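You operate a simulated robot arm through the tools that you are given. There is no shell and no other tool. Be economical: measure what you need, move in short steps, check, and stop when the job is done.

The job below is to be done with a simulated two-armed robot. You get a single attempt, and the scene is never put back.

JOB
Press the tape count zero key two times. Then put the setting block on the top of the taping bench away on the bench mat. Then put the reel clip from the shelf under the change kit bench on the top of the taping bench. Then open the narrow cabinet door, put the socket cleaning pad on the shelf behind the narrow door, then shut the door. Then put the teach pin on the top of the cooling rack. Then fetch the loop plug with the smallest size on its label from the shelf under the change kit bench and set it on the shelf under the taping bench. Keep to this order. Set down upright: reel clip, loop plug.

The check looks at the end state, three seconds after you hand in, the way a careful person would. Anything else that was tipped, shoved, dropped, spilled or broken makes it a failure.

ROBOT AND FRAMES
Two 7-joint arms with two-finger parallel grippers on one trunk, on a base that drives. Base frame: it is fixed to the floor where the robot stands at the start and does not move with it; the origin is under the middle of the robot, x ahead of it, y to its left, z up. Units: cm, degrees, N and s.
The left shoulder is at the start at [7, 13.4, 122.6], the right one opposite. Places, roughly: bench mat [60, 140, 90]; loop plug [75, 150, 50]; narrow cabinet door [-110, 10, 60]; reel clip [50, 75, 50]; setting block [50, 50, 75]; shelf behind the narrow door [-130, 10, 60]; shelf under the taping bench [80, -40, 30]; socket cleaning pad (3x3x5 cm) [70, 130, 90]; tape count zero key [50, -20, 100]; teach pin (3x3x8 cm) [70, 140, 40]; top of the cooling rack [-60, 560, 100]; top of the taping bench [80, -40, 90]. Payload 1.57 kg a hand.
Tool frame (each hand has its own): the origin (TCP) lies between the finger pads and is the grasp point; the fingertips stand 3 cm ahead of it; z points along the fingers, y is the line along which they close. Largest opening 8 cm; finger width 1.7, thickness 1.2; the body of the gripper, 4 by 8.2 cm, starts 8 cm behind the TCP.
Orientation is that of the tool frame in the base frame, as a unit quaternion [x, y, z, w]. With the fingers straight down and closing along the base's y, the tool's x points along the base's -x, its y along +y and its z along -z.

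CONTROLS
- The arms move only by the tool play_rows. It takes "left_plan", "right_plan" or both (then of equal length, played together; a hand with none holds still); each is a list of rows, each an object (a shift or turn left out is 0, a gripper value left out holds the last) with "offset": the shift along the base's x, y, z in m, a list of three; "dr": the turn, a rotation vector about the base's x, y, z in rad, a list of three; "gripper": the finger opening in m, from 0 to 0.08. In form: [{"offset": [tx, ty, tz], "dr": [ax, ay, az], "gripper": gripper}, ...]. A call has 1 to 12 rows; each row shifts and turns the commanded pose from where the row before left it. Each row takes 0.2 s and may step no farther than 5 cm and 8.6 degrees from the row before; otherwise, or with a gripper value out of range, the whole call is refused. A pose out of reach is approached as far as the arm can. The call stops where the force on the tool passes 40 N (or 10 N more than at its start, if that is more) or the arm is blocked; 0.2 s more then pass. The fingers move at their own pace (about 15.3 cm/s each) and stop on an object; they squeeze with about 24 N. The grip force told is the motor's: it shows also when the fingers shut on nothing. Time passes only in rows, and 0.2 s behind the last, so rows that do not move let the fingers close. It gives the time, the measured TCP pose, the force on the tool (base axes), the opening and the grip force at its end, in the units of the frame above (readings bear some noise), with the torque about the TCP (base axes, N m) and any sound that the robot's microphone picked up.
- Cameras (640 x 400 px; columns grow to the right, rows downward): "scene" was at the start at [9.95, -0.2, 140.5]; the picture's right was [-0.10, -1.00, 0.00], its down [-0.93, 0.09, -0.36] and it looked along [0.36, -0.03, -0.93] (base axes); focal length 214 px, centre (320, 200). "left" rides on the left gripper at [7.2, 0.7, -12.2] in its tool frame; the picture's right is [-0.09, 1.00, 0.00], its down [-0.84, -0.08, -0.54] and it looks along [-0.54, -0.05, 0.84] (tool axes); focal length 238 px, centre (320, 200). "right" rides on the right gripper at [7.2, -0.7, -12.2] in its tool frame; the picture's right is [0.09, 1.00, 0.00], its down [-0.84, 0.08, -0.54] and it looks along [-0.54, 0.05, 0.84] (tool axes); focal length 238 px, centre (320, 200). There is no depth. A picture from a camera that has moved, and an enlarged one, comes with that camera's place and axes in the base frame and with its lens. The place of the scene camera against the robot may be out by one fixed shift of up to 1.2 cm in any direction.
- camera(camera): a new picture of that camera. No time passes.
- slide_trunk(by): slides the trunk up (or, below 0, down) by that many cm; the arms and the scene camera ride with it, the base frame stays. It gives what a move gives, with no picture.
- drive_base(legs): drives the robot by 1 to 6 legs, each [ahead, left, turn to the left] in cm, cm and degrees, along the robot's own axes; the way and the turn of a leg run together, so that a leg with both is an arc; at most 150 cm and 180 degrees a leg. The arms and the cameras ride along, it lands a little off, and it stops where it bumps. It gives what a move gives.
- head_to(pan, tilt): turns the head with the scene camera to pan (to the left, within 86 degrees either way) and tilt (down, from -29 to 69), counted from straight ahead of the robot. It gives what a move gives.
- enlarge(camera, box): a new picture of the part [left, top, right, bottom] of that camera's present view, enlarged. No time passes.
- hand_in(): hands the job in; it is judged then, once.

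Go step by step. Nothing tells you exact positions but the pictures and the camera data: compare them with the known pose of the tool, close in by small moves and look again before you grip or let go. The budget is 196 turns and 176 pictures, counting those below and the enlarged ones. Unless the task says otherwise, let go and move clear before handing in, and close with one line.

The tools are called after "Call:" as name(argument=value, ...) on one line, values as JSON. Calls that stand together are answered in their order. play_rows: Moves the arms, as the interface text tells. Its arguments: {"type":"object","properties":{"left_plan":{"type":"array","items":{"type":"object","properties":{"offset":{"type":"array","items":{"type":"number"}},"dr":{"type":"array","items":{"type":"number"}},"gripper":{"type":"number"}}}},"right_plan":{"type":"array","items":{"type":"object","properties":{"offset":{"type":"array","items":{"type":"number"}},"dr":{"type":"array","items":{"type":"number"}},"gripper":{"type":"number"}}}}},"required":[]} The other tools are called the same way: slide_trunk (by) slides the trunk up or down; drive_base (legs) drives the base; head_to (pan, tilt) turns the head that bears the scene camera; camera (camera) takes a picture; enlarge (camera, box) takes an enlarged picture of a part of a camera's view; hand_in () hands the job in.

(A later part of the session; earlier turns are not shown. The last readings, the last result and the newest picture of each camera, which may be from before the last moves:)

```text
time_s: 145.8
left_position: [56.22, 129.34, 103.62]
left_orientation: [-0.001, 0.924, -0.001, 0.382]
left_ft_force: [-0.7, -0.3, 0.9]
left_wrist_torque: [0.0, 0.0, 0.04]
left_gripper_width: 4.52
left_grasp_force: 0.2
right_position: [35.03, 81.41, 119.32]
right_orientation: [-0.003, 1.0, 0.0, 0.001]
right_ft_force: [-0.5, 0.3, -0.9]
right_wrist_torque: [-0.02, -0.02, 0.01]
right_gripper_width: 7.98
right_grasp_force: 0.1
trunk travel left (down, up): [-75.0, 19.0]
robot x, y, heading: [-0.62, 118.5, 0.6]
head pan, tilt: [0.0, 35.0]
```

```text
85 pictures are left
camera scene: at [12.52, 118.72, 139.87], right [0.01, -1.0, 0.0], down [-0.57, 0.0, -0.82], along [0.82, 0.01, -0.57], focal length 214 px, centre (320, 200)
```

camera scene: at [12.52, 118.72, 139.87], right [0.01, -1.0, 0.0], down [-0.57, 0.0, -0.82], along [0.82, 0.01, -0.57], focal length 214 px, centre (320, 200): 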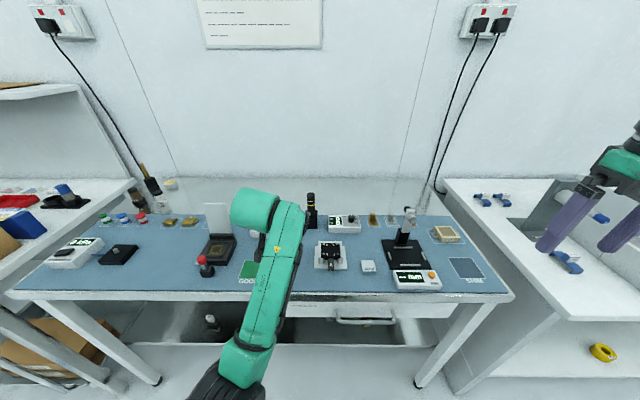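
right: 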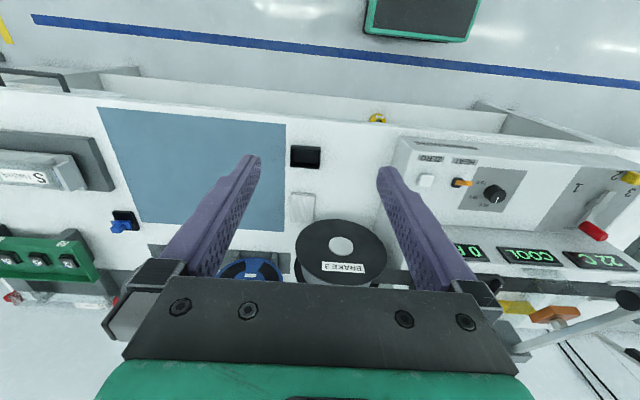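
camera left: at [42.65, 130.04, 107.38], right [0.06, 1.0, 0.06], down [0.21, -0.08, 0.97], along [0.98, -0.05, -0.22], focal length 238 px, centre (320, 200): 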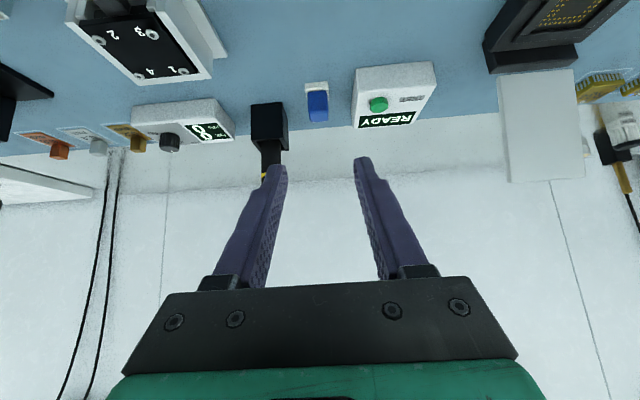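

Pad at about [70.2, 129.1, 88.5]. Approach along the tool axis.

Call:
play_rows(left_plan=[{"offset": [0.03, 0, -0.031], "gripper": 0.048}, {"offset": [0.03, -0.001, -0.031]}, {"offset": [0.03, 0, -0.031]}, {}])

Call:
camera(camera="left")

```text
time_s: 146.8
left_position: [65.22, 129.64, 94.26]
left_orientation: [-0.001, 0.925, 0.0, 0.381]
left_ft_force: [0.5, 0.3, 0.4]
left_wrist_torque: [0.0, -0.05, -0.02]
left_gripper_width: 4.8
left_grasp_force: 0.0
right_position: [34.98, 81.37, 119.34]
right_orientation: [-0.004, 1.0, 0.0, 0.001]
right_ft_force: [-1.2, 0.5, 1.1]
right_wrist_torque: [0.01, -0.01, -0.02]
right_gripper_width: 7.97
right_grasp_force: 0.1
trunk travel left (down, up): [-75.0, 19.0]
robot x, y, heading: [-0.69, 118.1, 0.3]
head pan, tilt: [0.0, 35.0]
```

```text
84 pictures are left
camera left: at [51.67, 130.18, 97.97], right [0.06, 1.0, 0.06], down [0.21, -0.08, 0.97], along [0.98, -0.05, -0.22], focal length 238 px, centre (320, 200)
```

left: 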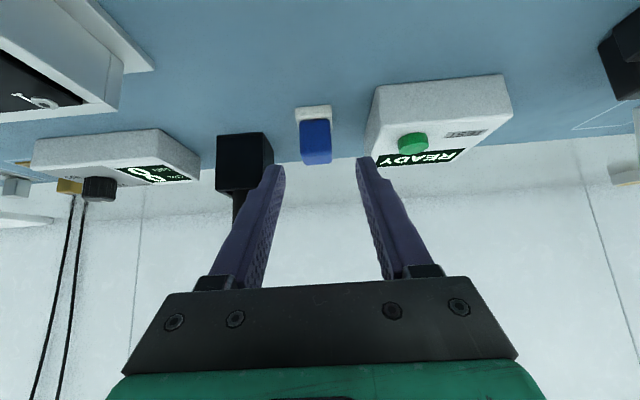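

Call:
play_rows(left_plan=[{"offset": [0.02, -0.004, -0.02]}, {"offset": [0.015, 0, -0.017]}, {"offset": [0.01, 0, -0.01]}, {}])

Call:
camera(camera="left")

```text
time_s: 147.8
left_position: [69.83, 129.07, 89.66]
left_orientation: [0.0, 0.925, 0.0, 0.381]
left_ft_force: [0.5, -0.1, 0.0]
left_wrist_torque: [0.03, 0.0, 0.02]
left_gripper_width: 4.8
left_grasp_force: 0.0
right_position: [35.08, 81.39, 119.33]
right_orientation: [-0.004, 1.0, 0.001, 0.001]
right_ft_force: [0.5, -0.1, -0.7]
right_wrist_torque: [0.01, 0.01, -0.01]
right_gripper_width: 7.97
right_grasp_force: 0.1
trunk travel left (down, up): [-75.0, 19.0]
robot x, y, heading: [-0.43, 118.31, 0.6]
head pan, tilt: [0.0, 35.0]
```

```text
83 pictures are left
camera left: at [56.22, 129.73, 93.34], right [0.06, 1.0, 0.06], down [0.21, -0.08, 0.97], along [0.98, -0.05, -0.22], focal length 238 px, centre (320, 200)
```

left: 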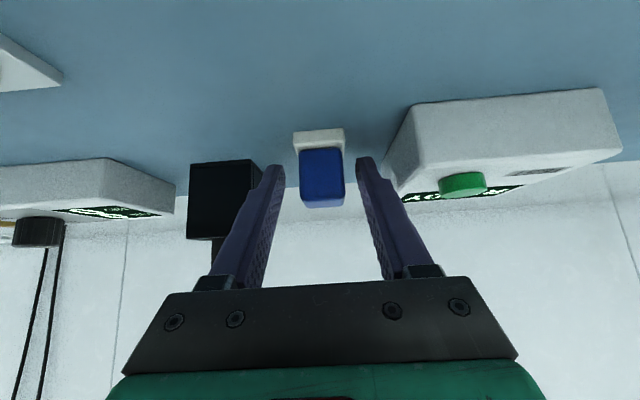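

The blue body is between the pads. Close and lift.

Call:
play_rows(left_plan=[{"gripper": 0.03}, {"gripper": 0.015}, {"gripper": 0.01}, {}])

Call:
play_rows(left_plan=[{"offset": [0, 0, 0.03]}, {"offset": [-0.01, 0, 0.04]}, {"offset": [-0.03, 0, 0.03]}, {"offset": [-0.035, 0, 0.03]}, {"offset": [-0.045, 0, 0]}, {"offset": [-0.045, 0, 0]}, {"offset": [-0.03, 0, 0]}])

Call:
camera(camera="left")

```text
time_s: 148.8
left_position: [69.71, 129.1, 89.7]
left_orientation: [-0.001, 0.924, 0.0, 0.381]
left_ft_force: [0.2, -0.1, 1.1]
left_wrist_torque: [-0.01, -0.01, 0.0]
left_gripper_width: 2.88
left_grasp_force: 23.8
right_position: [35.11, 81.31, 119.29]
right_orientation: [-0.004, 1.0, 0.001, 0.001]
right_ft_force: [-0.2, -0.5, 0.8]
right_wrist_torque: [-0.03, -0.02, 0.0]
right_gripper_width: 8.01
right_grasp_force: 0.0
trunk travel left (down, up): [-75.0, 19.0]
robot x, y, heading: [-0.51, 118.32, 0.3]
head pan, tilt: [0.0, 35.0]
```

```text
time_s: 150.3
left_position: [53.84, 131.48, 111.4]
left_orientation: [-0.011, 0.881, 0.033, 0.471]
left_ft_force: [-0.8, 0.2, -0.3]
left_wrist_torque: [0.01, 0.01, 0.02]
left_gripper_width: 2.91
left_grasp_force: 23.6
right_position: [34.99, 81.3, 119.26]
right_orientation: [-0.004, 1.0, -0.001, 0.002]
right_ft_force: [-0.5, 0.7, 0.4]
right_wrist_torque: [0.0, -0.03, 0.02]
right_gripper_width: 8.0
right_grasp_force: 0.0
trunk travel left (down, up): [-75.0, 19.0]
robot x, y, heading: [-0.85, 118.69, 0.6]
head pan, tilt: [0.0, 35.0]
stopped in row 7 (left hand): the arm was blocked; the commanded pose is now the measured one
```

```text
82 pictures are left
camera left: at [39.75, 131.43, 112.38], right [0.0, 0.99, 0.13], down [0.02, -0.13, 0.99], along [1.0, 0.0, -0.02], focal length 238 px, centre (320, 200)
```

left: 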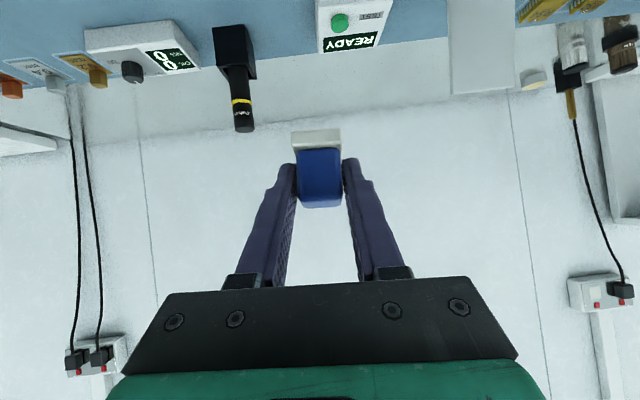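

Pad is held. Back off, turn around and drive to the cabinet opening.

Call:
drive_base(legs=[[-18, 0, 0], [0, 0, 90], [0, 0, 90], [0, 82, 0]])

Call:
slide_trunk(by=-38)

Call:
head_to(pan=5, tilt=25)

Call:
camera(camera="scene")

```text
time_s: 163.4
left_position: [-76.67, 25.24, 111.38]
left_orientation: [0.882, -0.012, -0.47, 0.022]
left_ft_force: [0.1, -0.1, -0.9]
left_wrist_torque: [-0.01, -0.01, 0.03]
left_gripper_width: 2.86
left_grasp_force: 24.4
right_position: [-55.48, 74.4, 119.16]
right_orientation: [1.0, -0.021, 0.0, 0.001]
right_ft_force: [0.7, -0.7, -0.6]
right_wrist_torque: [-0.03, -0.01, -0.01]
right_gripper_width: 7.98
right_grasp_force: 0.1
trunk travel left (down, up): [-75.0, 19.0]
robot x, y, heading: [-21.54, 35.56, 177.6]
head pan, tilt: [0.0, 35.0]
```

```text
time_s: 167.0
left_position: [-76.75, 25.08, 73.3]
left_orientation: [0.882, -0.01, -0.47, 0.023]
left_ft_force: [-0.4, 0.2, -0.4]
left_wrist_torque: [0.0, 0.0, 0.01]
left_gripper_width: 2.85
left_grasp_force: 23.9
right_position: [-55.42, 74.26, 81.27]
right_orientation: [1.0, -0.021, -0.001, 0.0]
right_ft_force: [0.9, 0.3, -0.1]
right_wrist_torque: [-0.02, 0.0, 0.0]
right_gripper_width: 7.98
right_grasp_force: 0.0
trunk travel left (down, up): [-37.0, 57.0]
robot x, y, heading: [-21.77, 35.42, 177.7]
head pan, tilt: [0.0, 35.0]
```

```text
time_s: 167.8
left_position: [-76.67, 25.08, 73.33]
left_orientation: [0.882, -0.011, -0.47, 0.023]
left_ft_force: [0.3, 0.4, -0.7]
left_wrist_torque: [0.01, -0.05, 0.01]
left_gripper_width: 2.86
left_grasp_force: 24.5
right_position: [-55.45, 74.22, 81.23]
right_orientation: [1.0, -0.022, -0.002, 0.0]
right_ft_force: [0.3, 0.1, 0.4]
right_wrist_torque: [0.0, 0.02, -0.02]
right_gripper_width: 8.02
right_grasp_force: 0.1
trunk travel left (down, up): [-37.0, 57.0]
robot x, y, heading: [-21.3, 35.7, 177.3]
head pan, tilt: [5.0, 25.0]
```

```text
81 pictures are left
camera scene: at [-36.49, 35.85, 103.44], right [-0.04, 1.0, 0.0], down [0.42, 0.02, -0.91], along [-0.91, -0.04, -0.42], focal length 214 px, centre (320, 200)
```

scene: 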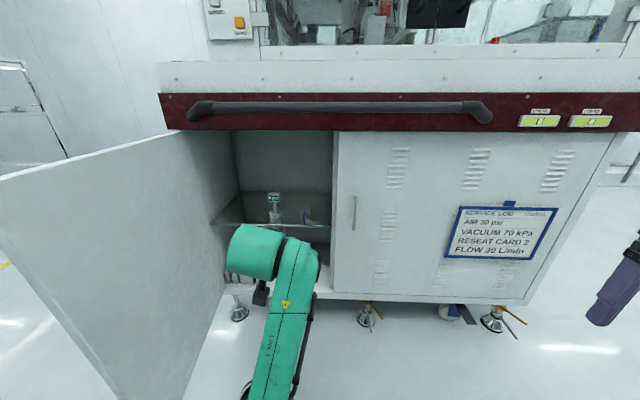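

Call:
enlarge(camera="scene", box=[180, 120, 340, 280])

Call:
camera(camera="left")

```text
2.50 times, centred on (260, 200) of scene
camera zoom: at [-36.49, 35.85, 103.44], right [-0.04, 1.0, 0.0], down [0.42, 0.02, -0.91], along [-0.91, -0.04, -0.42], focal length 536 px, centre (470, 200)
```

zoom: 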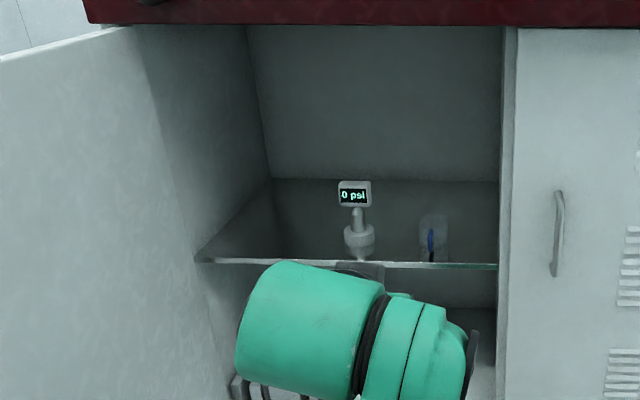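

```text
79 pictures are left
camera left: at [-62.51, 24.57, 74.26], right [-0.05, -0.99, 0.13], down [-0.02, 0.13, 0.99], along [-1.0, 0.05, -0.02], focal length 238 px, centre (320, 200)
```

left: 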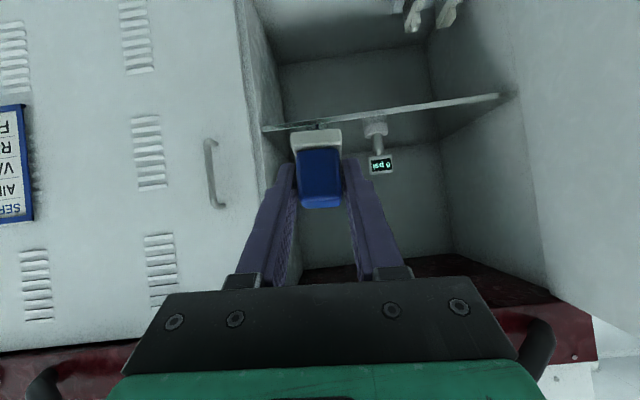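

The shelf top is at z≈57.3 with its front edge near x=-111, a gauge stands at y≈12.6. I'll place the pad at about [-120, 26]. Drive forward and level the hand.

Call:
drive_base(legs=[[22, 0, 2]])

Call:
play_rows(left_plan=[{"dr": [0.025, -0.097, 0]}, {"dr": [0.025, -0.097, 0]}, {}])

Call:
camera(camera="left")

Call:
camera(camera="scene")

```text
time_s: 169.4
left_position: [-98.4, 23.45, 73.2]
left_orientation: [0.883, 0.006, -0.469, 0.032]
left_ft_force: [0.0, 0.1, -1.2]
left_wrist_torque: [-0.02, 0.01, 0.01]
left_gripper_width: 2.87
left_grasp_force: 24.8
right_position: [-79.02, 73.53, 81.24]
right_orientation: [1.0, -0.002, -0.001, 0.0]
right_ft_force: [1.1, 0.8, -0.3]
right_wrist_torque: [-0.02, 0.0, 0.0]
right_gripper_width: 8.01
right_grasp_force: 0.0
trunk travel left (down, up): [-37.0, 57.0]
robot x, y, heading: [-43.9, 36.05, 179.8]
head pan, tilt: [5.0, 25.0]
```

```text
time_s: 170.2
left_position: [-98.43, 23.46, 73.38]
left_orientation: [0.924, 0.015, -0.381, 0.011]
left_ft_force: [-0.9, -0.2, -1.2]
left_wrist_torque: [-0.01, -0.02, 0.03]
left_gripper_width: 2.88
left_grasp_force: 23.9
right_position: [-79.09, 73.41, 81.42]
right_orientation: [1.0, -0.002, -0.001, 0.0]
right_ft_force: [-0.1, -1.0, 0.1]
right_wrist_torque: [0.01, 0.0, -0.05]
right_gripper_width: 7.98
right_grasp_force: 0.1
trunk travel left (down, up): [-37.0, 57.0]
robot x, y, heading: [-43.69, 36.11, 179.7]
head pan, tilt: [5.0, 25.0]
```

```text
78 pictures are left
camera left: at [-84.59, 23.33, 77.02], right [-0.03, -1.0, 0.07], down [-0.21, 0.08, 0.97], along [-0.98, 0.01, -0.22], focal length 238 px, centre (320, 200)
```

left: 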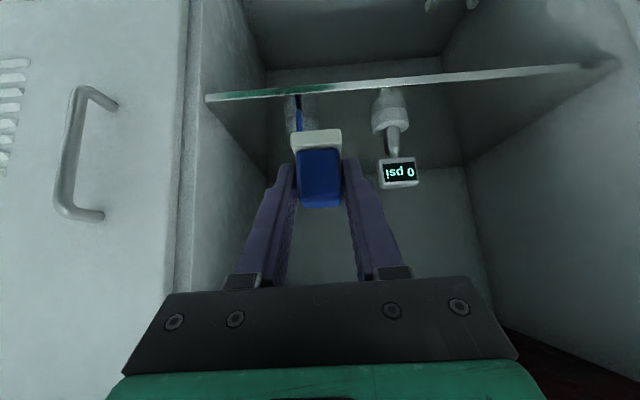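

```text
77 pictures are left
camera scene: at [-58.57, 35.8, 103.44], right [-0.08, 1.0, 0.0], down [0.42, 0.04, -0.91], along [-0.9, -0.08, -0.42], focal length 214 px, centre (320, 200)
```

scene: 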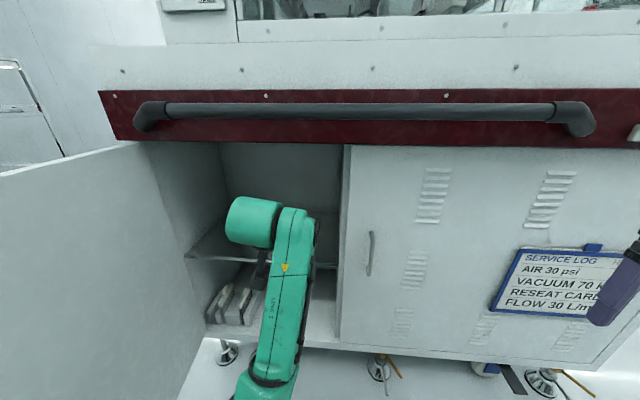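

Call:
enlarge(camera="left", box=[200, 60, 440, 210])

```text
2.67 times, centred on (320, 135) of left
camera zoom: at [-84.59, 23.33, 77.02], right [-0.03, -1.0, 0.07], down [-0.21, 0.08, 0.97], along [-0.98, 0.01, -0.22], focal length 636 px, centre (320, 373)
```

zoom: 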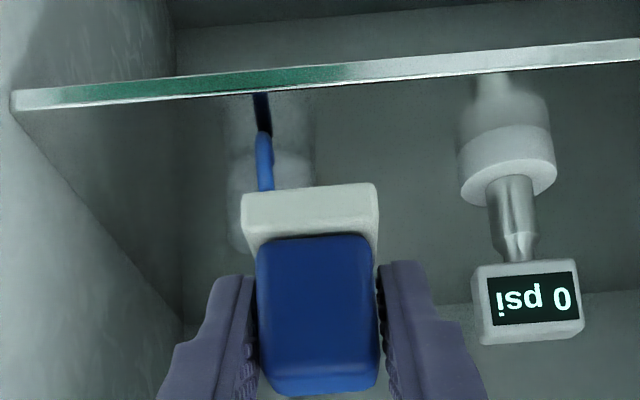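

There is a grey bottle-like object at y≈25 on the shelf and a gauge at y≈12.6, so the free area is left of the gauge, around y≈2. I'll shift the base slightly and move the hand sideways before entering.

Call:
drive_base(legs=[[6, 4, 0]])

Call:
play_rows(left_plan=[{"offset": [0, -0.04, 0]}, {"offset": [0, -0.04, 0]}, {"offset": [0, -0.04, 0]}, {"offset": [0, -0.04, 0]}, {"offset": [0, -0.015, 0]}, {}])

Call:
camera(camera="left")

Call:
camera(camera="scene")

```text
time_s: 171.3
left_position: [-104.45, 19.44, 73.33]
left_orientation: [0.924, 0.016, -0.382, 0.011]
left_ft_force: [-0.9, -0.8, -0.3]
left_wrist_torque: [0.02, 0.0, 0.01]
left_gripper_width: 2.88
left_grasp_force: 23.8
right_position: [-85.15, 69.37, 81.29]
right_orientation: [1.0, -0.001, -0.002, 0.0]
right_ft_force: [0.5, -0.7, 0.5]
right_wrist_torque: [0.03, -0.01, -0.05]
right_gripper_width: 7.99
right_grasp_force: 0.2
trunk travel left (down, up): [-37.0, 57.0]
robot x, y, heading: [-50.02, 32.31, 179.9]
head pan, tilt: [5.0, 25.0]
```

```text
time_s: 172.7
left_position: [-104.55, 1.8, 73.46]
left_orientation: [0.924, 0.015, -0.382, 0.011]
left_ft_force: [-0.6, 0.5, 0.4]
left_wrist_torque: [-0.03, -0.01, 0.0]
left_gripper_width: 2.89
left_grasp_force: 23.5
right_position: [-85.13, 69.36, 81.31]
right_orientation: [1.0, -0.001, -0.001, 0.0]
right_ft_force: [-0.7, 0.2, 0.7]
right_wrist_torque: [0.0, 0.0, -0.02]
right_gripper_width: 8.01
right_grasp_force: 0.1
trunk travel left (down, up): [-37.0, 57.0]
robot x, y, heading: [-49.51, 31.91, 180.1]
head pan, tilt: [5.0, 25.0]
```

```text
75 pictures are left
camera left: at [-90.75, 1.76, 76.98], right [-0.03, -1.0, 0.07], down [-0.21, 0.08, 0.97], along [-0.98, 0.01, -0.21], focal length 238 px, centre (320, 200)
```

left: 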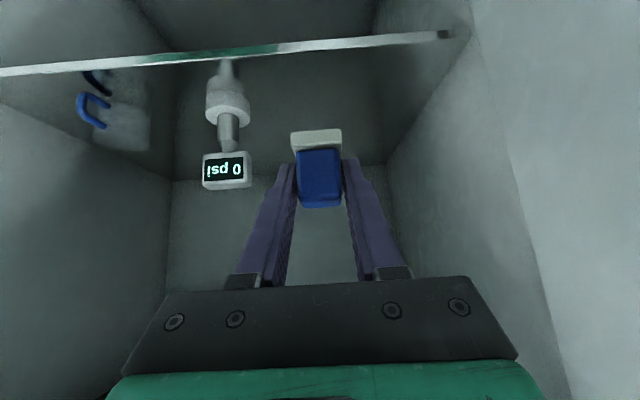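

```text
74 pictures are left
camera scene: at [-64.6, 31.75, 103.44], right [-0.08, 1.0, 0.0], down [0.42, 0.04, -0.91], along [-0.9, -0.08, -0.42], focal length 214 px, centre (320, 200)
```

scene: 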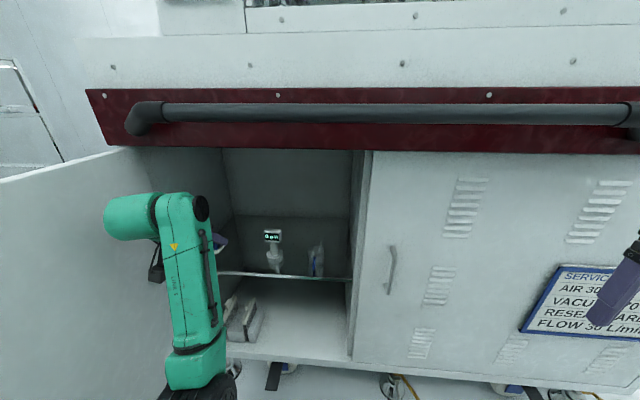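

Path is clear. Lower to z≈66, advance over the shelf, then descend.

Call:
play_rows(left_plan=[{"offset": [0, 0, -0.04]}, {"offset": [-0.02, 0, -0.03]}, {"offset": [-0.04, 0, 0]}, {"offset": [-0.04, 0, 0]}, {"offset": [-0.04, 0, 0]}, {"offset": [-0.015, 0, 0]}, {}])

Call:
camera(camera="left")

```text
time_s: 174.3
left_position: [-119.91, 1.67, 66.45]
left_orientation: [0.924, 0.016, -0.382, 0.011]
left_ft_force: [0.1, 0.0, -0.2]
left_wrist_torque: [0.0, 0.01, 0.02]
left_gripper_width: 2.9
left_grasp_force: 23.9
right_position: [-85.1, 69.36, 81.31]
right_orientation: [1.0, -0.001, -0.001, 0.0]
right_ft_force: [-0.8, -0.2, 0.3]
right_wrist_torque: [0.01, 0.0, 0.0]
right_gripper_width: 8.02
right_grasp_force: 0.1
trunk travel left (down, up): [-37.0, 57.0]
robot x, y, heading: [-50.14, 32.1, 179.8]
head pan, tilt: [5.0, 25.0]
```

```text
73 pictures are left
camera left: at [-106.12, 1.68, 69.99], right [-0.03, -1.0, 0.07], down [-0.21, 0.08, 0.97], along [-0.98, 0.01, -0.21], focal length 238 px, centre (320, 200)
```

left: 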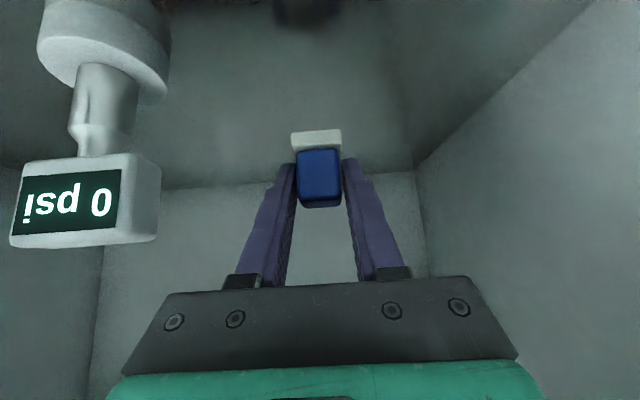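

Call:
play_rows(left_plan=[{"offset": [0, 0, -0.025]}, {"offset": [0, 0, -0.012]}, {"offset": [0, 0, -0.004]}, {"offset": [0, 0, -0.003]}, {"offset": [0, 0, -0.003]}, {"offset": [0, 0, -0.003]}, {"offset": [0, 0, -0.003]}, {"offset": [0, 0, -0.003]}, {"offset": [0, 0, -0.003]}])

Call:
camera(camera="left")

```text
time_s: 176.3
left_position: [-119.76, 1.88, 61.3]
left_orientation: [0.921, 0.014, -0.389, 0.013]
left_ft_force: [-7.8, -2.2, 25.7]
left_wrist_torque: [-0.03, 0.16, 0.01]
left_gripper_width: 2.88
left_grasp_force: 23.9
right_position: [-84.85, 69.46, 81.31]
right_orientation: [1.0, -0.002, -0.003, 0.0]
right_ft_force: [1.2, 0.9, 0.0]
right_wrist_torque: [-0.04, -0.02, -0.01]
right_gripper_width: 8.01
right_grasp_force: 0.1
trunk travel left (down, up): [-37.0, 57.0]
robot x, y, heading: [-49.46, 31.96, 180.0]
head pan, tilt: [5.0, 25.0]
```

```text
72 pictures are left
camera left: at [-105.95, 1.87, 64.77], right [-0.03, -1.0, 0.08], down [-0.2, 0.08, 0.98], along [-0.98, 0.01, -0.2], focal length 238 px, centre (320, 200)
```

left: 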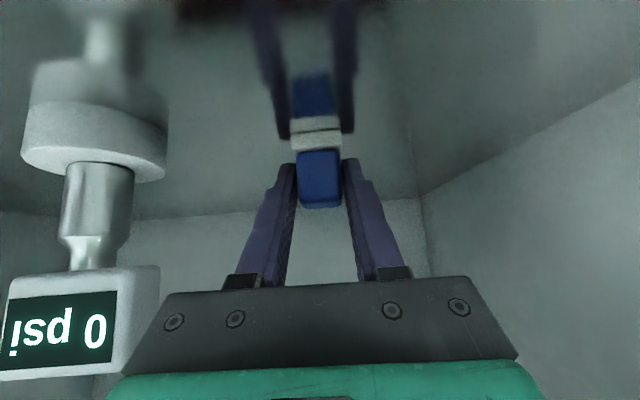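

Pad is touching the shelf. Relax, open and withdraw along the tool axis.

Call:
play_rows(left_plan=[{"offset": [0, 0, 0.003]}, {"offset": [0, 0, 0.001]}, {"gripper": 0.04}, {"gripper": 0.048}, {}, {"offset": [0.025, 0, 0.025]}, {"offset": [0.04, 0, 0.01]}, {"offset": [0.045, 0, 0]}, {"offset": [0.045, 0, 0]}])

Call:
camera(camera="left")

```text
time_s: 178.3
left_position: [-104.62, 1.85, 64.56]
left_orientation: [0.924, 0.016, -0.382, 0.011]
left_ft_force: [0.6, 0.3, 0.6]
left_wrist_torque: [-0.01, -0.01, 0.0]
left_gripper_width: 4.8
left_grasp_force: 0.1
right_position: [-85.02, 69.33, 81.36]
right_orientation: [1.0, 0.0, -0.001, -0.001]
right_ft_force: [-0.5, -0.3, -0.1]
right_wrist_torque: [0.01, -0.01, 0.0]
right_gripper_width: 7.98
right_grasp_force: 0.1
trunk travel left (down, up): [-37.0, 57.0]
robot x, y, heading: [-49.88, 32.35, 180.0]
head pan, tilt: [5.0, 25.0]
```

```text
71 pictures are left
camera left: at [-90.8, 1.6, 68.08], right [-0.03, -1.0, 0.07], down [-0.21, 0.08, 0.97], along [-0.98, 0.01, -0.21], focal length 238 px, centre (320, 200)
```

left: 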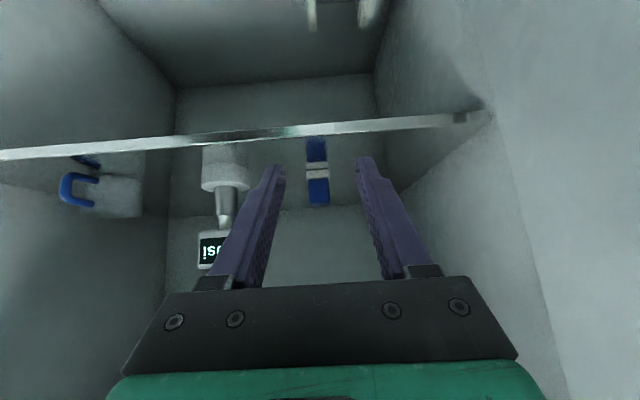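

Pad stands on the shelf. To shut the door I'll go round its free edge: retract, back off, close the fingers, strafe left, then push the outer face rightwards.

Call:
play_rows(left_plan=[{"offset": [0.04, 0.02, 0], "gripper": 0.0}, {"offset": [0.04, 0.02, 0]}, {"offset": [0.04, 0.01, 0]}])

Call:
drive_base(legs=[[-44, 0, 0], [0, 26, 0]])

Call:
head_to(pan=15, tilt=30)

Call:
camera(camera="scene")

```text
time_s: 179.1
left_position: [-92.22, 4.96, 64.66]
left_orientation: [0.924, 0.008, -0.379, 0.052]
left_ft_force: [0.6, 0.9, -0.2]
left_wrist_torque: [-0.02, 0.03, -0.01]
left_gripper_width: 0.0
left_grasp_force: 21.4
right_position: [-84.98, 69.59, 81.2]
right_orientation: [1.0, -0.002, -0.002, 0.002]
right_ft_force: [0.0, -0.7, -0.6]
right_wrist_torque: [0.0, -0.01, -0.01]
right_gripper_width: 8.0
right_grasp_force: 0.2
trunk travel left (down, up): [-37.0, 57.0]
robot x, y, heading: [-49.69, 32.31, 179.9]
head pan, tilt: [5.0, 25.0]
```

```text
time_s: 183.2
left_position: [-47.72, -21.73, 65.0]
left_orientation: [0.922, 0.011, -0.383, 0.052]
left_ft_force: [0.5, -0.2, -0.2]
left_wrist_torque: [-0.01, -0.01, -0.04]
left_gripper_width: 0.0
left_grasp_force: 20.9
right_position: [-40.82, 42.81, 81.35]
right_orientation: [1.0, 0.003, -0.001, 0.0]
right_ft_force: [-0.4, -1.2, 0.3]
right_wrist_torque: [0.02, 0.0, -0.01]
right_gripper_width: 8.0
right_grasp_force: 0.1
trunk travel left (down, up): [-37.0, 57.0]
robot x, y, heading: [-5.26, 6.06, -179.6]
head pan, tilt: [5.0, 25.0]
```

```text
time_s: 184.0
left_position: [-47.76, -21.75, 65.05]
left_orientation: [0.922, 0.011, -0.383, 0.054]
left_ft_force: [0.2, 0.0, -0.7]
left_wrist_torque: [0.02, -0.02, -0.03]
left_gripper_width: 0.02
left_grasp_force: 21.4
right_position: [-40.85, 42.88, 81.38]
right_orientation: [1.0, 0.002, -0.001, -0.001]
right_ft_force: [-0.3, 0.2, 0.2]
right_wrist_torque: [-0.02, 0.04, -0.03]
right_gripper_width: 8.01
right_grasp_force: 0.1
trunk travel left (down, up): [-37.0, 57.0]
robot x, y, heading: [-5.18, 6.03, -179.7]
head pan, tilt: [15.0, 30.0]
```

```text
70 pictures are left
camera scene: at [-19.6, 3.83, 102.65], right [-0.26, 0.96, 0.0], down [0.48, 0.13, -0.87], along [-0.84, -0.23, -0.5], focal length 214 px, centre (320, 200)
```

scene: 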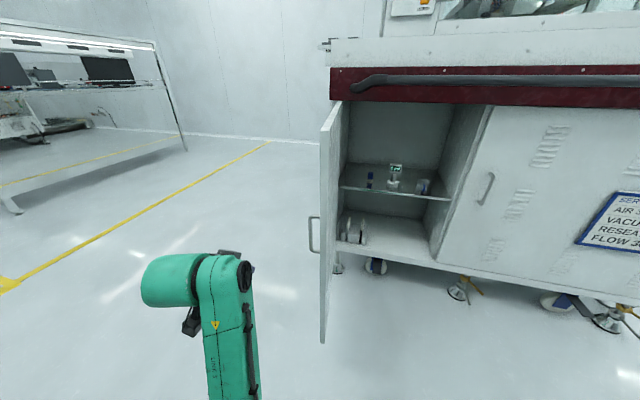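

The pad is visible inside and the hand is outside the door. Drive forward 12 and right 10 to get next to the outer face.

Call:
drive_base(legs=[[12, 0, 0], [0, -9, 0]])

Call:
camera(camera="scene")

```text
time_s: 185.9
left_position: [-59.64, -13.03, 65.24]
left_orientation: [0.923, 0.011, -0.382, 0.054]
left_ft_force: [0.2, 0.9, 0.1]
left_wrist_torque: [0.0, -0.03, 0.01]
left_gripper_width: 0.0
left_grasp_force: 21.2
right_position: [-52.8, 51.68, 81.25]
right_orientation: [1.0, 0.003, -0.001, 0.001]
right_ft_force: [0.5, 0.7, 0.2]
right_wrist_torque: [-0.04, 0.02, -0.01]
right_gripper_width: 8.0
right_grasp_force: 0.0
trunk travel left (down, up): [-37.0, 57.0]
robot x, y, heading: [-17.35, 15.21, -179.7]
head pan, tilt: [15.0, 30.0]
```

```text
69 pictures are left
camera scene: at [-31.54, 12.69, 102.65], right [-0.26, 0.96, 0.0], down [0.48, 0.13, -0.87], along [-0.84, -0.23, -0.5], focal length 214 px, centre (320, 200)
```

scene: 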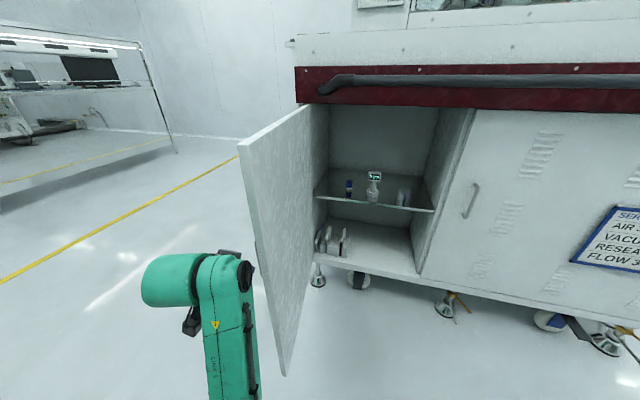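

Now push: strafe right, following the door's arc.

Call:
drive_base(legs=[[0, -4, 0], [2.1, -7.9, 0], [3.5, -7.4, 0]])

Call:
camera(camera="scene")

```text
time_s: 188.1
left_position: [-65.3, 6.29, 65.05]
left_orientation: [0.923, 0.011, -0.382, 0.055]
left_ft_force: [-0.4, -0.5, -0.3]
left_wrist_torque: [0.0, -0.04, -0.01]
left_gripper_width: 0.0
left_grasp_force: 21.4
right_position: [-58.52, 70.87, 81.07]
right_orientation: [1.0, 0.004, -0.001, 0.001]
right_ft_force: [0.2, -0.1, 0.0]
right_wrist_torque: [-0.03, -0.05, 0.01]
right_gripper_width: 8.0
right_grasp_force: 0.0
trunk travel left (down, up): [-37.0, 57.0]
robot x, y, heading: [-22.87, 33.73, -179.6]
head pan, tilt: [15.0, 30.0]
```

```text
68 pictures are left
camera scene: at [-37.28, 31.97, 102.64], right [-0.26, 0.96, 0.0], down [0.48, 0.13, -0.87], along [-0.83, -0.23, -0.5], focal length 214 px, centre (320, 200)
```

scene: 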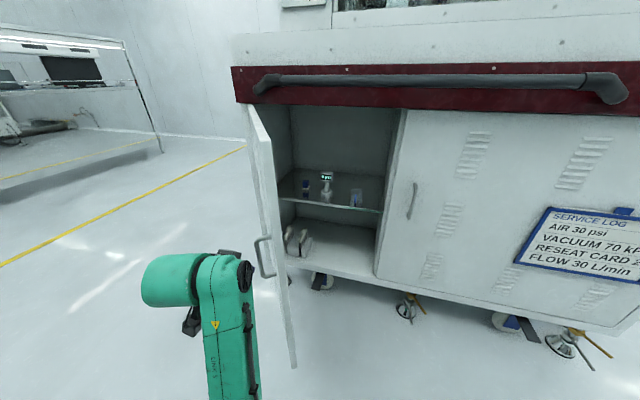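

The door is swinging shut with little resistance. Continue along the arc.

Call:
drive_base(legs=[[4.2, -7.0, 0], [5.8, -5.8, 0], [6.7, -4.7, 0]])

Call:
camera(camera="scene")

```text
time_s: 190.5
left_position: [-82.29, 24.08, 65.03]
left_orientation: [0.923, 0.01, -0.382, 0.055]
left_ft_force: [0.0, -0.4, 0.0]
left_wrist_torque: [-0.03, -0.01, 0.0]
left_gripper_width: 0.02
left_grasp_force: 21.2
right_position: [-75.27, 88.66, 81.16]
right_orientation: [1.0, 0.002, 0.0, 0.0]
right_ft_force: [-1.0, 0.0, 0.8]
right_wrist_torque: [0.01, -0.02, -0.01]
right_gripper_width: 8.01
right_grasp_force: 0.1
trunk travel left (down, up): [-37.0, 57.0]
robot x, y, heading: [-39.9, 51.84, -179.4]
head pan, tilt: [15.0, 30.0]
```

```text
67 pictures are left
camera scene: at [-54.22, 49.63, 102.63], right [-0.26, 0.96, 0.0], down [0.48, 0.13, -0.87], along [-0.84, -0.23, -0.5], focal length 214 px, centre (320, 200)
```

scene: 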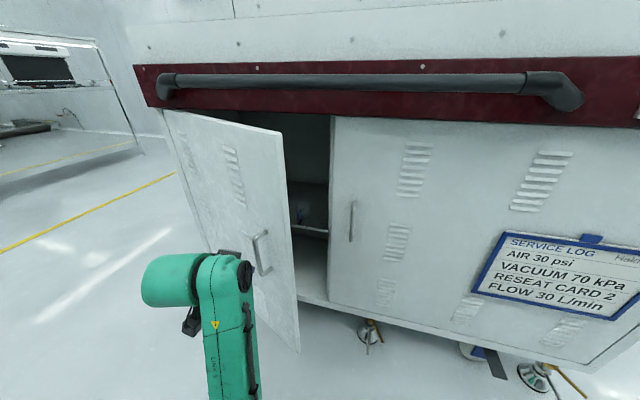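

The door is ~35° open. Retract the right hand first for clearance to the rail, then keep pushing.

Call:
play_rows(right_plan=[{"offset": [0.04, 0, 0]}, {"offset": [0.04, 0, 0]}, {"offset": [0.03, 0, 0]}])

Call:
drive_base(legs=[[7.4, -3.5, 0], [7.5, -2.1, 0]])

Call:
camera(camera="scene")

```text
time_s: 191.3
left_position: [-82.26, 23.94, 65.08]
left_orientation: [0.922, 0.01, -0.382, 0.054]
left_ft_force: [0.4, 0.2, 0.1]
left_wrist_torque: [0.05, 0.02, -0.03]
left_gripper_width: 0.02
left_grasp_force: 21.4
right_position: [-64.12, 88.72, 81.09]
right_orientation: [1.0, 0.002, -0.002, 0.0]
right_ft_force: [-1.0, 0.3, 0.5]
right_wrist_torque: [-0.03, 0.01, 0.01]
right_gripper_width: 8.0
right_grasp_force: 0.0
trunk travel left (down, up): [-37.0, 57.0]
robot x, y, heading: [-39.96, 51.62, -179.9]
head pan, tilt: [15.0, 30.0]
```

```text
time_s: 193.0
left_position: [-96.89, 29.19, 64.97]
left_orientation: [0.922, 0.012, -0.382, 0.054]
left_ft_force: [-2.9, -13.5, 3.7]
left_wrist_torque: [-0.14, 0.13, 0.35]
left_gripper_width: 0.0
left_grasp_force: 21.3
right_position: [-78.86, 94.08, 81.16]
right_orientation: [1.0, 0.004, -0.002, -0.001]
right_ft_force: [-0.2, -0.6, -0.2]
right_wrist_torque: [0.02, 0.03, 0.0]
right_gripper_width: 8.01
right_grasp_force: 0.1
trunk travel left (down, up): [-37.0, 57.0]
robot x, y, heading: [-54.56, 57.53, -180.0]
head pan, tilt: [15.0, 30.0]
```

```text
66 pictures are left
camera scene: at [-68.93, 55.01, 102.64], right [-0.27, 0.96, 0.0], down [0.48, 0.13, -0.87], along [-0.83, -0.23, -0.5], focal length 214 px, centre (320, 200)
```

scene: 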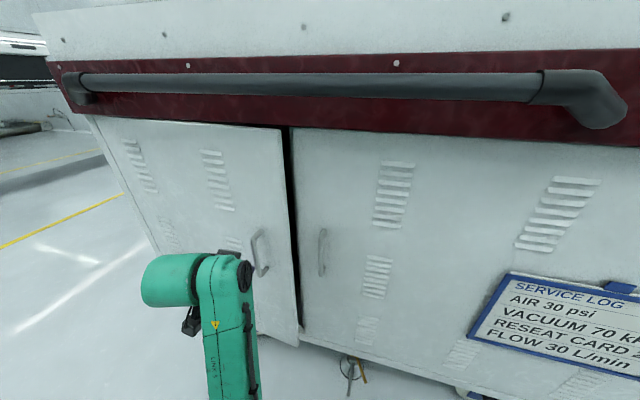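

Nearly shut. Push straight forward.

Call:
drive_base(legs=[[4, 1, 0], [3, 0.3, 0]])

Call:
camera(camera="scene")

```text
time_s: 194.3
left_position: [-103.91, 27.99, 64.96]
left_orientation: [0.922, 0.013, -0.382, 0.055]
left_ft_force: [-1.5, 0.2, 0.2]
left_wrist_torque: [0.03, 0.0, 0.0]
left_gripper_width: 0.01
left_grasp_force: 21.5
right_position: [-86.12, 92.72, 81.15]
right_orientation: [1.0, 0.004, -0.001, 0.0]
right_ft_force: [-1.7, 0.1, 0.9]
right_wrist_torque: [0.01, -0.03, 0.01]
right_gripper_width: 8.02
right_grasp_force: 0.0
trunk travel left (down, up): [-37.0, 57.0]
robot x, y, heading: [-61.72, 55.76, -179.6]
head pan, tilt: [15.0, 30.0]
```

```text
65 pictures are left
camera scene: at [-75.97, 53.76, 102.63], right [-0.27, 0.96, 0.0], down [0.48, 0.13, -0.87], along [-0.83, -0.23, -0.5], focal length 214 px, centre (320, 200)
```

scene: 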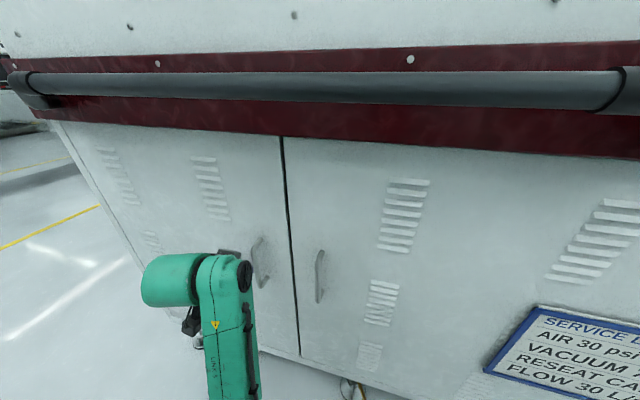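

Call:
drive_base(legs=[[1.5, 0, 0]])

Call:
enlarge(camera="scene", box=[200, 120, 360, 240])

```text
time_s: 195.2
left_position: [-104.3, 27.8, 65.15]
left_orientation: [0.924, 0.016, -0.378, 0.057]
left_ft_force: [8.5, 1.2, 2.1]
left_wrist_torque: [-0.08, -0.07, -0.05]
left_gripper_width: 0.01
left_grasp_force: 21.6
right_position: [-86.82, 92.82, 81.15]
right_orientation: [1.0, 0.004, -0.004, 0.0]
right_ft_force: [-0.3, 0.3, 0.4]
right_wrist_torque: [0.04, -0.02, 0.03]
right_gripper_width: 8.01
right_grasp_force: 0.0
trunk travel left (down, up): [-37.0, 57.0]
robot x, y, heading: [-62.58, 55.88, -179.4]
head pan, tilt: [15.0, 30.0]
stopped in leg 1: the force on the tool passed its limit (the readings are from after the stop); the commanded pose is now the measured one
```

```text
3.33 times, centred on (280, 180) of scene
camera zoom: at [-76.63, 53.81, 102.67], right [-0.27, 0.96, 0.0], down [0.48, 0.13, -0.87], along [-0.84, -0.23, -0.5], focal length 715 px, centre (453, 267)
```

zoom: 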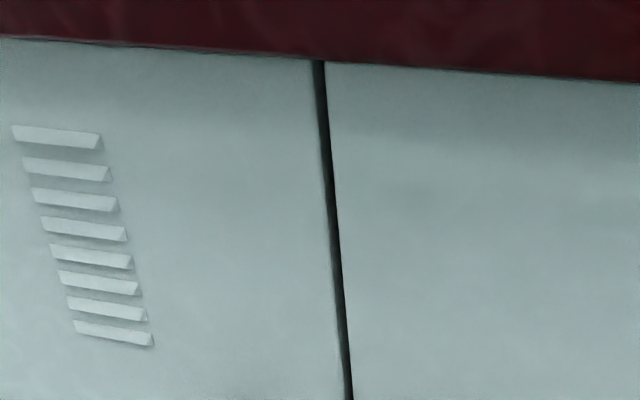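

The door is flush shut. Next the teach pin: back off, turn around, and go to the change kit bench's shelf.

Call:
drive_base(legs=[[-36, 0, 0], [0, 0, -90], [0, 0, -90], [0, 64, 0]])

Call:
slide_trunk(by=-19)

Call:
head_to(pan=5, tilt=15)

Call:
camera(camera="scene")

```text
time_s: 208.4
left_position: [16.36, 147.76, 65.02]
left_orientation: [-0.014, 0.924, 0.055, 0.378]
left_ft_force: [0.2, -0.2, -0.4]
left_wrist_torque: [0.01, 0.02, 0.02]
left_gripper_width: 0.0
left_grasp_force: 20.9
right_position: [-1.29, 83.03, 81.2]
right_orientation: [-0.002, 1.0, -0.001, 0.001]
right_ft_force: [0.3, -0.1, 0.5]
right_wrist_torque: [0.01, 0.0, -0.02]
right_gripper_width: 8.0
right_grasp_force: 0.0
trunk travel left (down, up): [-37.0, 57.0]
robot x, y, heading: [-25.65, 119.89, 0.0]
head pan, tilt: [15.0, 30.0]
```

```text
time_s: 210.4
left_position: [16.35, 147.83, 46.01]
left_orientation: [-0.013, 0.924, 0.055, 0.378]
left_ft_force: [0.2, -0.7, -0.4]
left_wrist_torque: [-0.02, 0.0, 0.0]
left_gripper_width: 0.0
left_grasp_force: 21.6
right_position: [-1.23, 82.98, 62.24]
right_orientation: [-0.002, 1.0, 0.0, 0.001]
right_ft_force: [-0.3, 0.5, 0.3]
right_wrist_torque: [0.0, 0.03, -0.03]
right_gripper_width: 8.01
right_grasp_force: 0.1
trunk travel left (down, up): [-18.0, 76.0]
robot x, y, heading: [-25.97, 119.91, 0.2]
head pan, tilt: [15.0, 30.0]
```

```text
time_s: 211.2
left_position: [16.45, 147.91, 45.9]
left_orientation: [-0.014, 0.924, 0.055, 0.378]
left_ft_force: [0.2, -0.6, 0.1]
left_wrist_torque: [0.01, 0.01, 0.03]
left_gripper_width: 0.0
left_grasp_force: 20.9
right_position: [-1.15, 82.94, 62.21]
right_orientation: [-0.002, 1.0, 0.0, 0.002]
right_ft_force: [0.2, 0.2, -0.4]
right_wrist_torque: [-0.04, -0.01, 0.04]
right_gripper_width: 8.01
right_grasp_force: 0.1
trunk travel left (down, up): [-18.0, 76.0]
robot x, y, heading: [-25.9, 119.95, 0.2]
head pan, tilt: [5.0, 15.0]
```

```text
63 pictures are left
camera scene: at [-12.01, 121.15, 86.06], right [0.09, -1.0, 0.0], down [-0.26, -0.02, -0.97], along [0.96, 0.09, -0.26], focal length 214 px, centre (320, 200)
```

scene: 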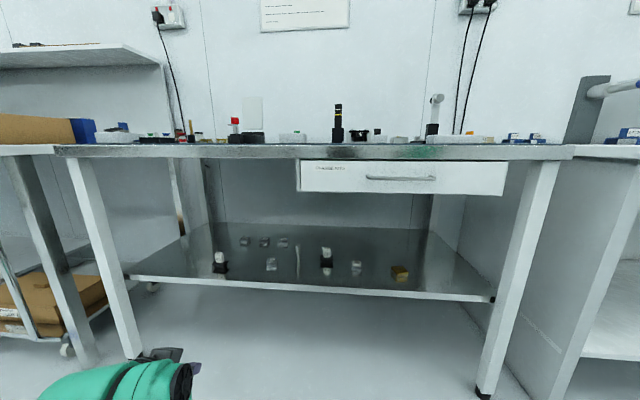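

Call:
enlarge(camera="scene", box=[200, 225, 320, 285])

Call:
enlarge(camera="scene", box=[290, 235, 410, 295])

```text
5.33 times, centred on (260, 255) of scene
camera zoom: at [-12.01, 121.15, 86.06], right [0.09, -1.0, 0.0], down [-0.26, -0.02, -0.97], along [0.96, 0.09, -0.26], focal length 1144 px, centre (640, -93)
```

zoom: 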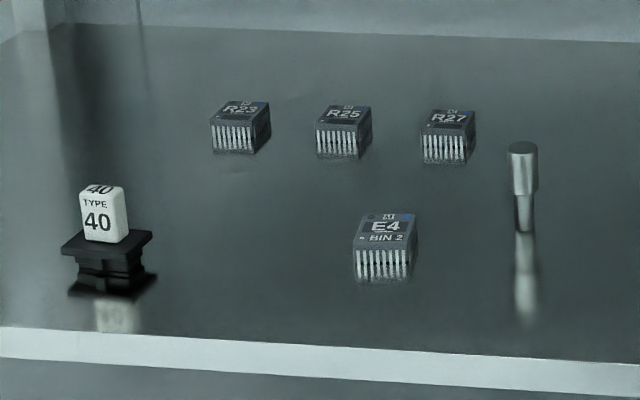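

```text
5.33 times, centred on (350, 265) of scene
camera zoom: at [-12.01, 121.15, 86.06], right [0.09, -1.0, 0.0], down [-0.26, -0.02, -0.97], along [0.96, 0.09, -0.26], focal length 1144 px, centre (160, -147)
```

zoom: 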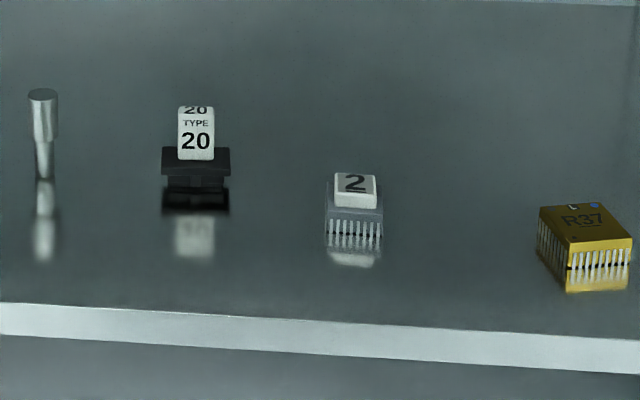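

On this shelf I see the teach pin (~[66, 137.5]), chips R23/R25/R27/E4/R37, and TYPE 20/TYPE 40 plugs. I'll go closer, opening the gripper and levelling the hand, and read labels later.

Call:
play_rows(left_plan=[{"offset": [0.0, -0.04, 0.02], "dr": [-0.05, 0, 0.03], "gripper": 0.05}, {"offset": [0.0, -0.04, 0.02], "dr": [-0.05, 0, 0.03]}, {"offset": [0.0, -0.02, 0.02]}, {}])

Call:
drive_base(legs=[[20, 0, 0]])

Call:
head_to(pan=20, tilt=30)

Call:
camera(camera="left")

Call:
enlarge(camera="scene", box=[200, 150, 440, 300])

```text
time_s: 211.9
left_position: [16.3, 143.5, 50.23]
left_orientation: [-0.051, 0.918, 0.124, 0.373]
left_ft_force: [-0.1, 0.4, -0.4]
left_wrist_torque: [-0.02, -0.03, 0.02]
left_gripper_width: 5.0
left_grasp_force: 0.0
left hand out of reach, approached as far as the arm can: row 3
right_position: [-1.28, 82.97, 62.23]
right_orientation: [-0.002, 1.0, 0.0, 0.003]
right_ft_force: [-0.3, 0.3, -0.5]
right_wrist_torque: [0.03, -0.03, 0.0]
right_gripper_width: 8.0
right_grasp_force: 0.0
trunk travel left (down, up): [-18.0, 76.0]
robot x, y, heading: [-25.53, 119.59, 0.2]
head pan, tilt: [5.0, 15.0]
stopped in row 3 (left hand): the arm was blocked; the commanded pose is now the measured one
```

```text
time_s: 213.5
left_position: [36.44, 143.59, 50.13]
left_orientation: [-0.05, 0.918, 0.124, 0.373]
left_ft_force: [0.6, -0.3, -0.2]
left_wrist_torque: [0.02, 0.0, 0.02]
left_gripper_width: 4.99
left_grasp_force: 0.1
right_position: [18.79, 83.07, 62.25]
right_orientation: [-0.002, 1.0, 0.0, 0.002]
right_ft_force: [0.3, 0.3, -0.4]
right_wrist_torque: [0.0, 0.0, -0.02]
right_gripper_width: 8.01
right_grasp_force: 0.0
trunk travel left (down, up): [-18.0, 76.0]
robot x, y, heading: [-5.82, 119.95, 0.2]
head pan, tilt: [5.0, 15.0]
```

```text
time_s: 214.3
left_position: [36.53, 143.48, 50.22]
left_orientation: [-0.05, 0.918, 0.124, 0.373]
left_ft_force: [0.1, -0.1, 0.4]
left_wrist_torque: [-0.01, 0.0, -0.02]
left_gripper_width: 4.99
left_grasp_force: 0.0
right_position: [18.77, 82.96, 62.22]
right_orientation: [-0.002, 1.0, 0.0, 0.002]
right_ft_force: [-0.1, 0.0, -0.3]
right_wrist_torque: [0.03, -0.01, 0.02]
right_gripper_width: 8.01
right_grasp_force: 0.1
trunk travel left (down, up): [-18.0, 76.0]
robot x, y, heading: [-5.41, 120.47, 0.5]
head pan, tilt: [20.0, 30.0]
```

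```text
60 pictures are left
camera left: at [23.06, 140.97, 53.8], right [-0.12, 0.96, 0.25], down [0.25, -0.22, 0.94], along [0.96, 0.17, -0.21], focal length 238 px, centre (320, 200)
```

left: 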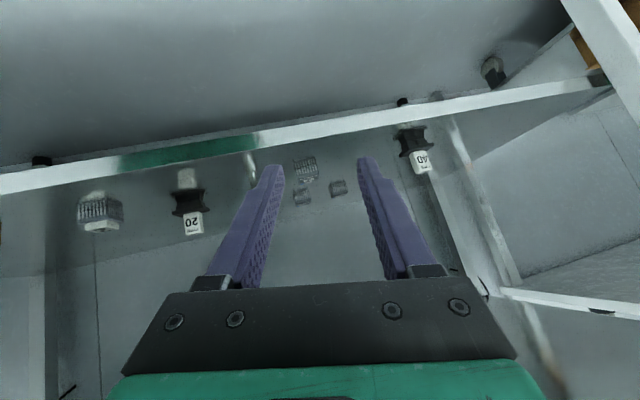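

```text
2.67 times, centred on (320, 225) of scene
camera zoom: at [7.35, 123.47, 83.65], right [0.34, -0.94, 0.0], down [-0.47, -0.17, -0.87], along [0.81, 0.3, -0.5], focal length 572 px, centre (320, 133)
```

zoom: 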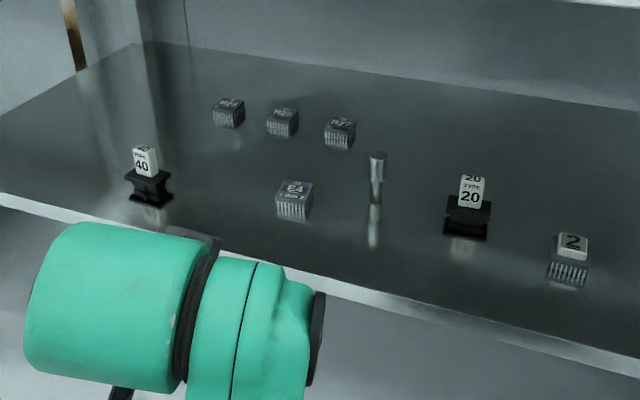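

Call:
enlarge(camera="scene", box=[270, 180, 350, 240])

```text
6.67 times, centred on (310, 210) of scene
camera zoom: at [7.35, 123.47, 83.65], right [0.34, -0.94, 0.0], down [-0.47, -0.17, -0.87], along [0.81, 0.3, -0.5], focal length 1430 px, centre (387, 133)
```

zoom: 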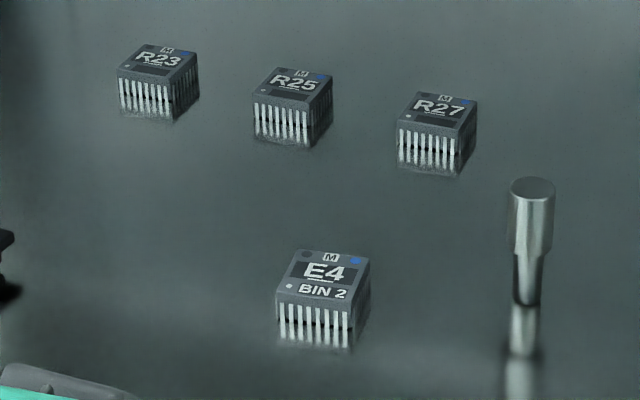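

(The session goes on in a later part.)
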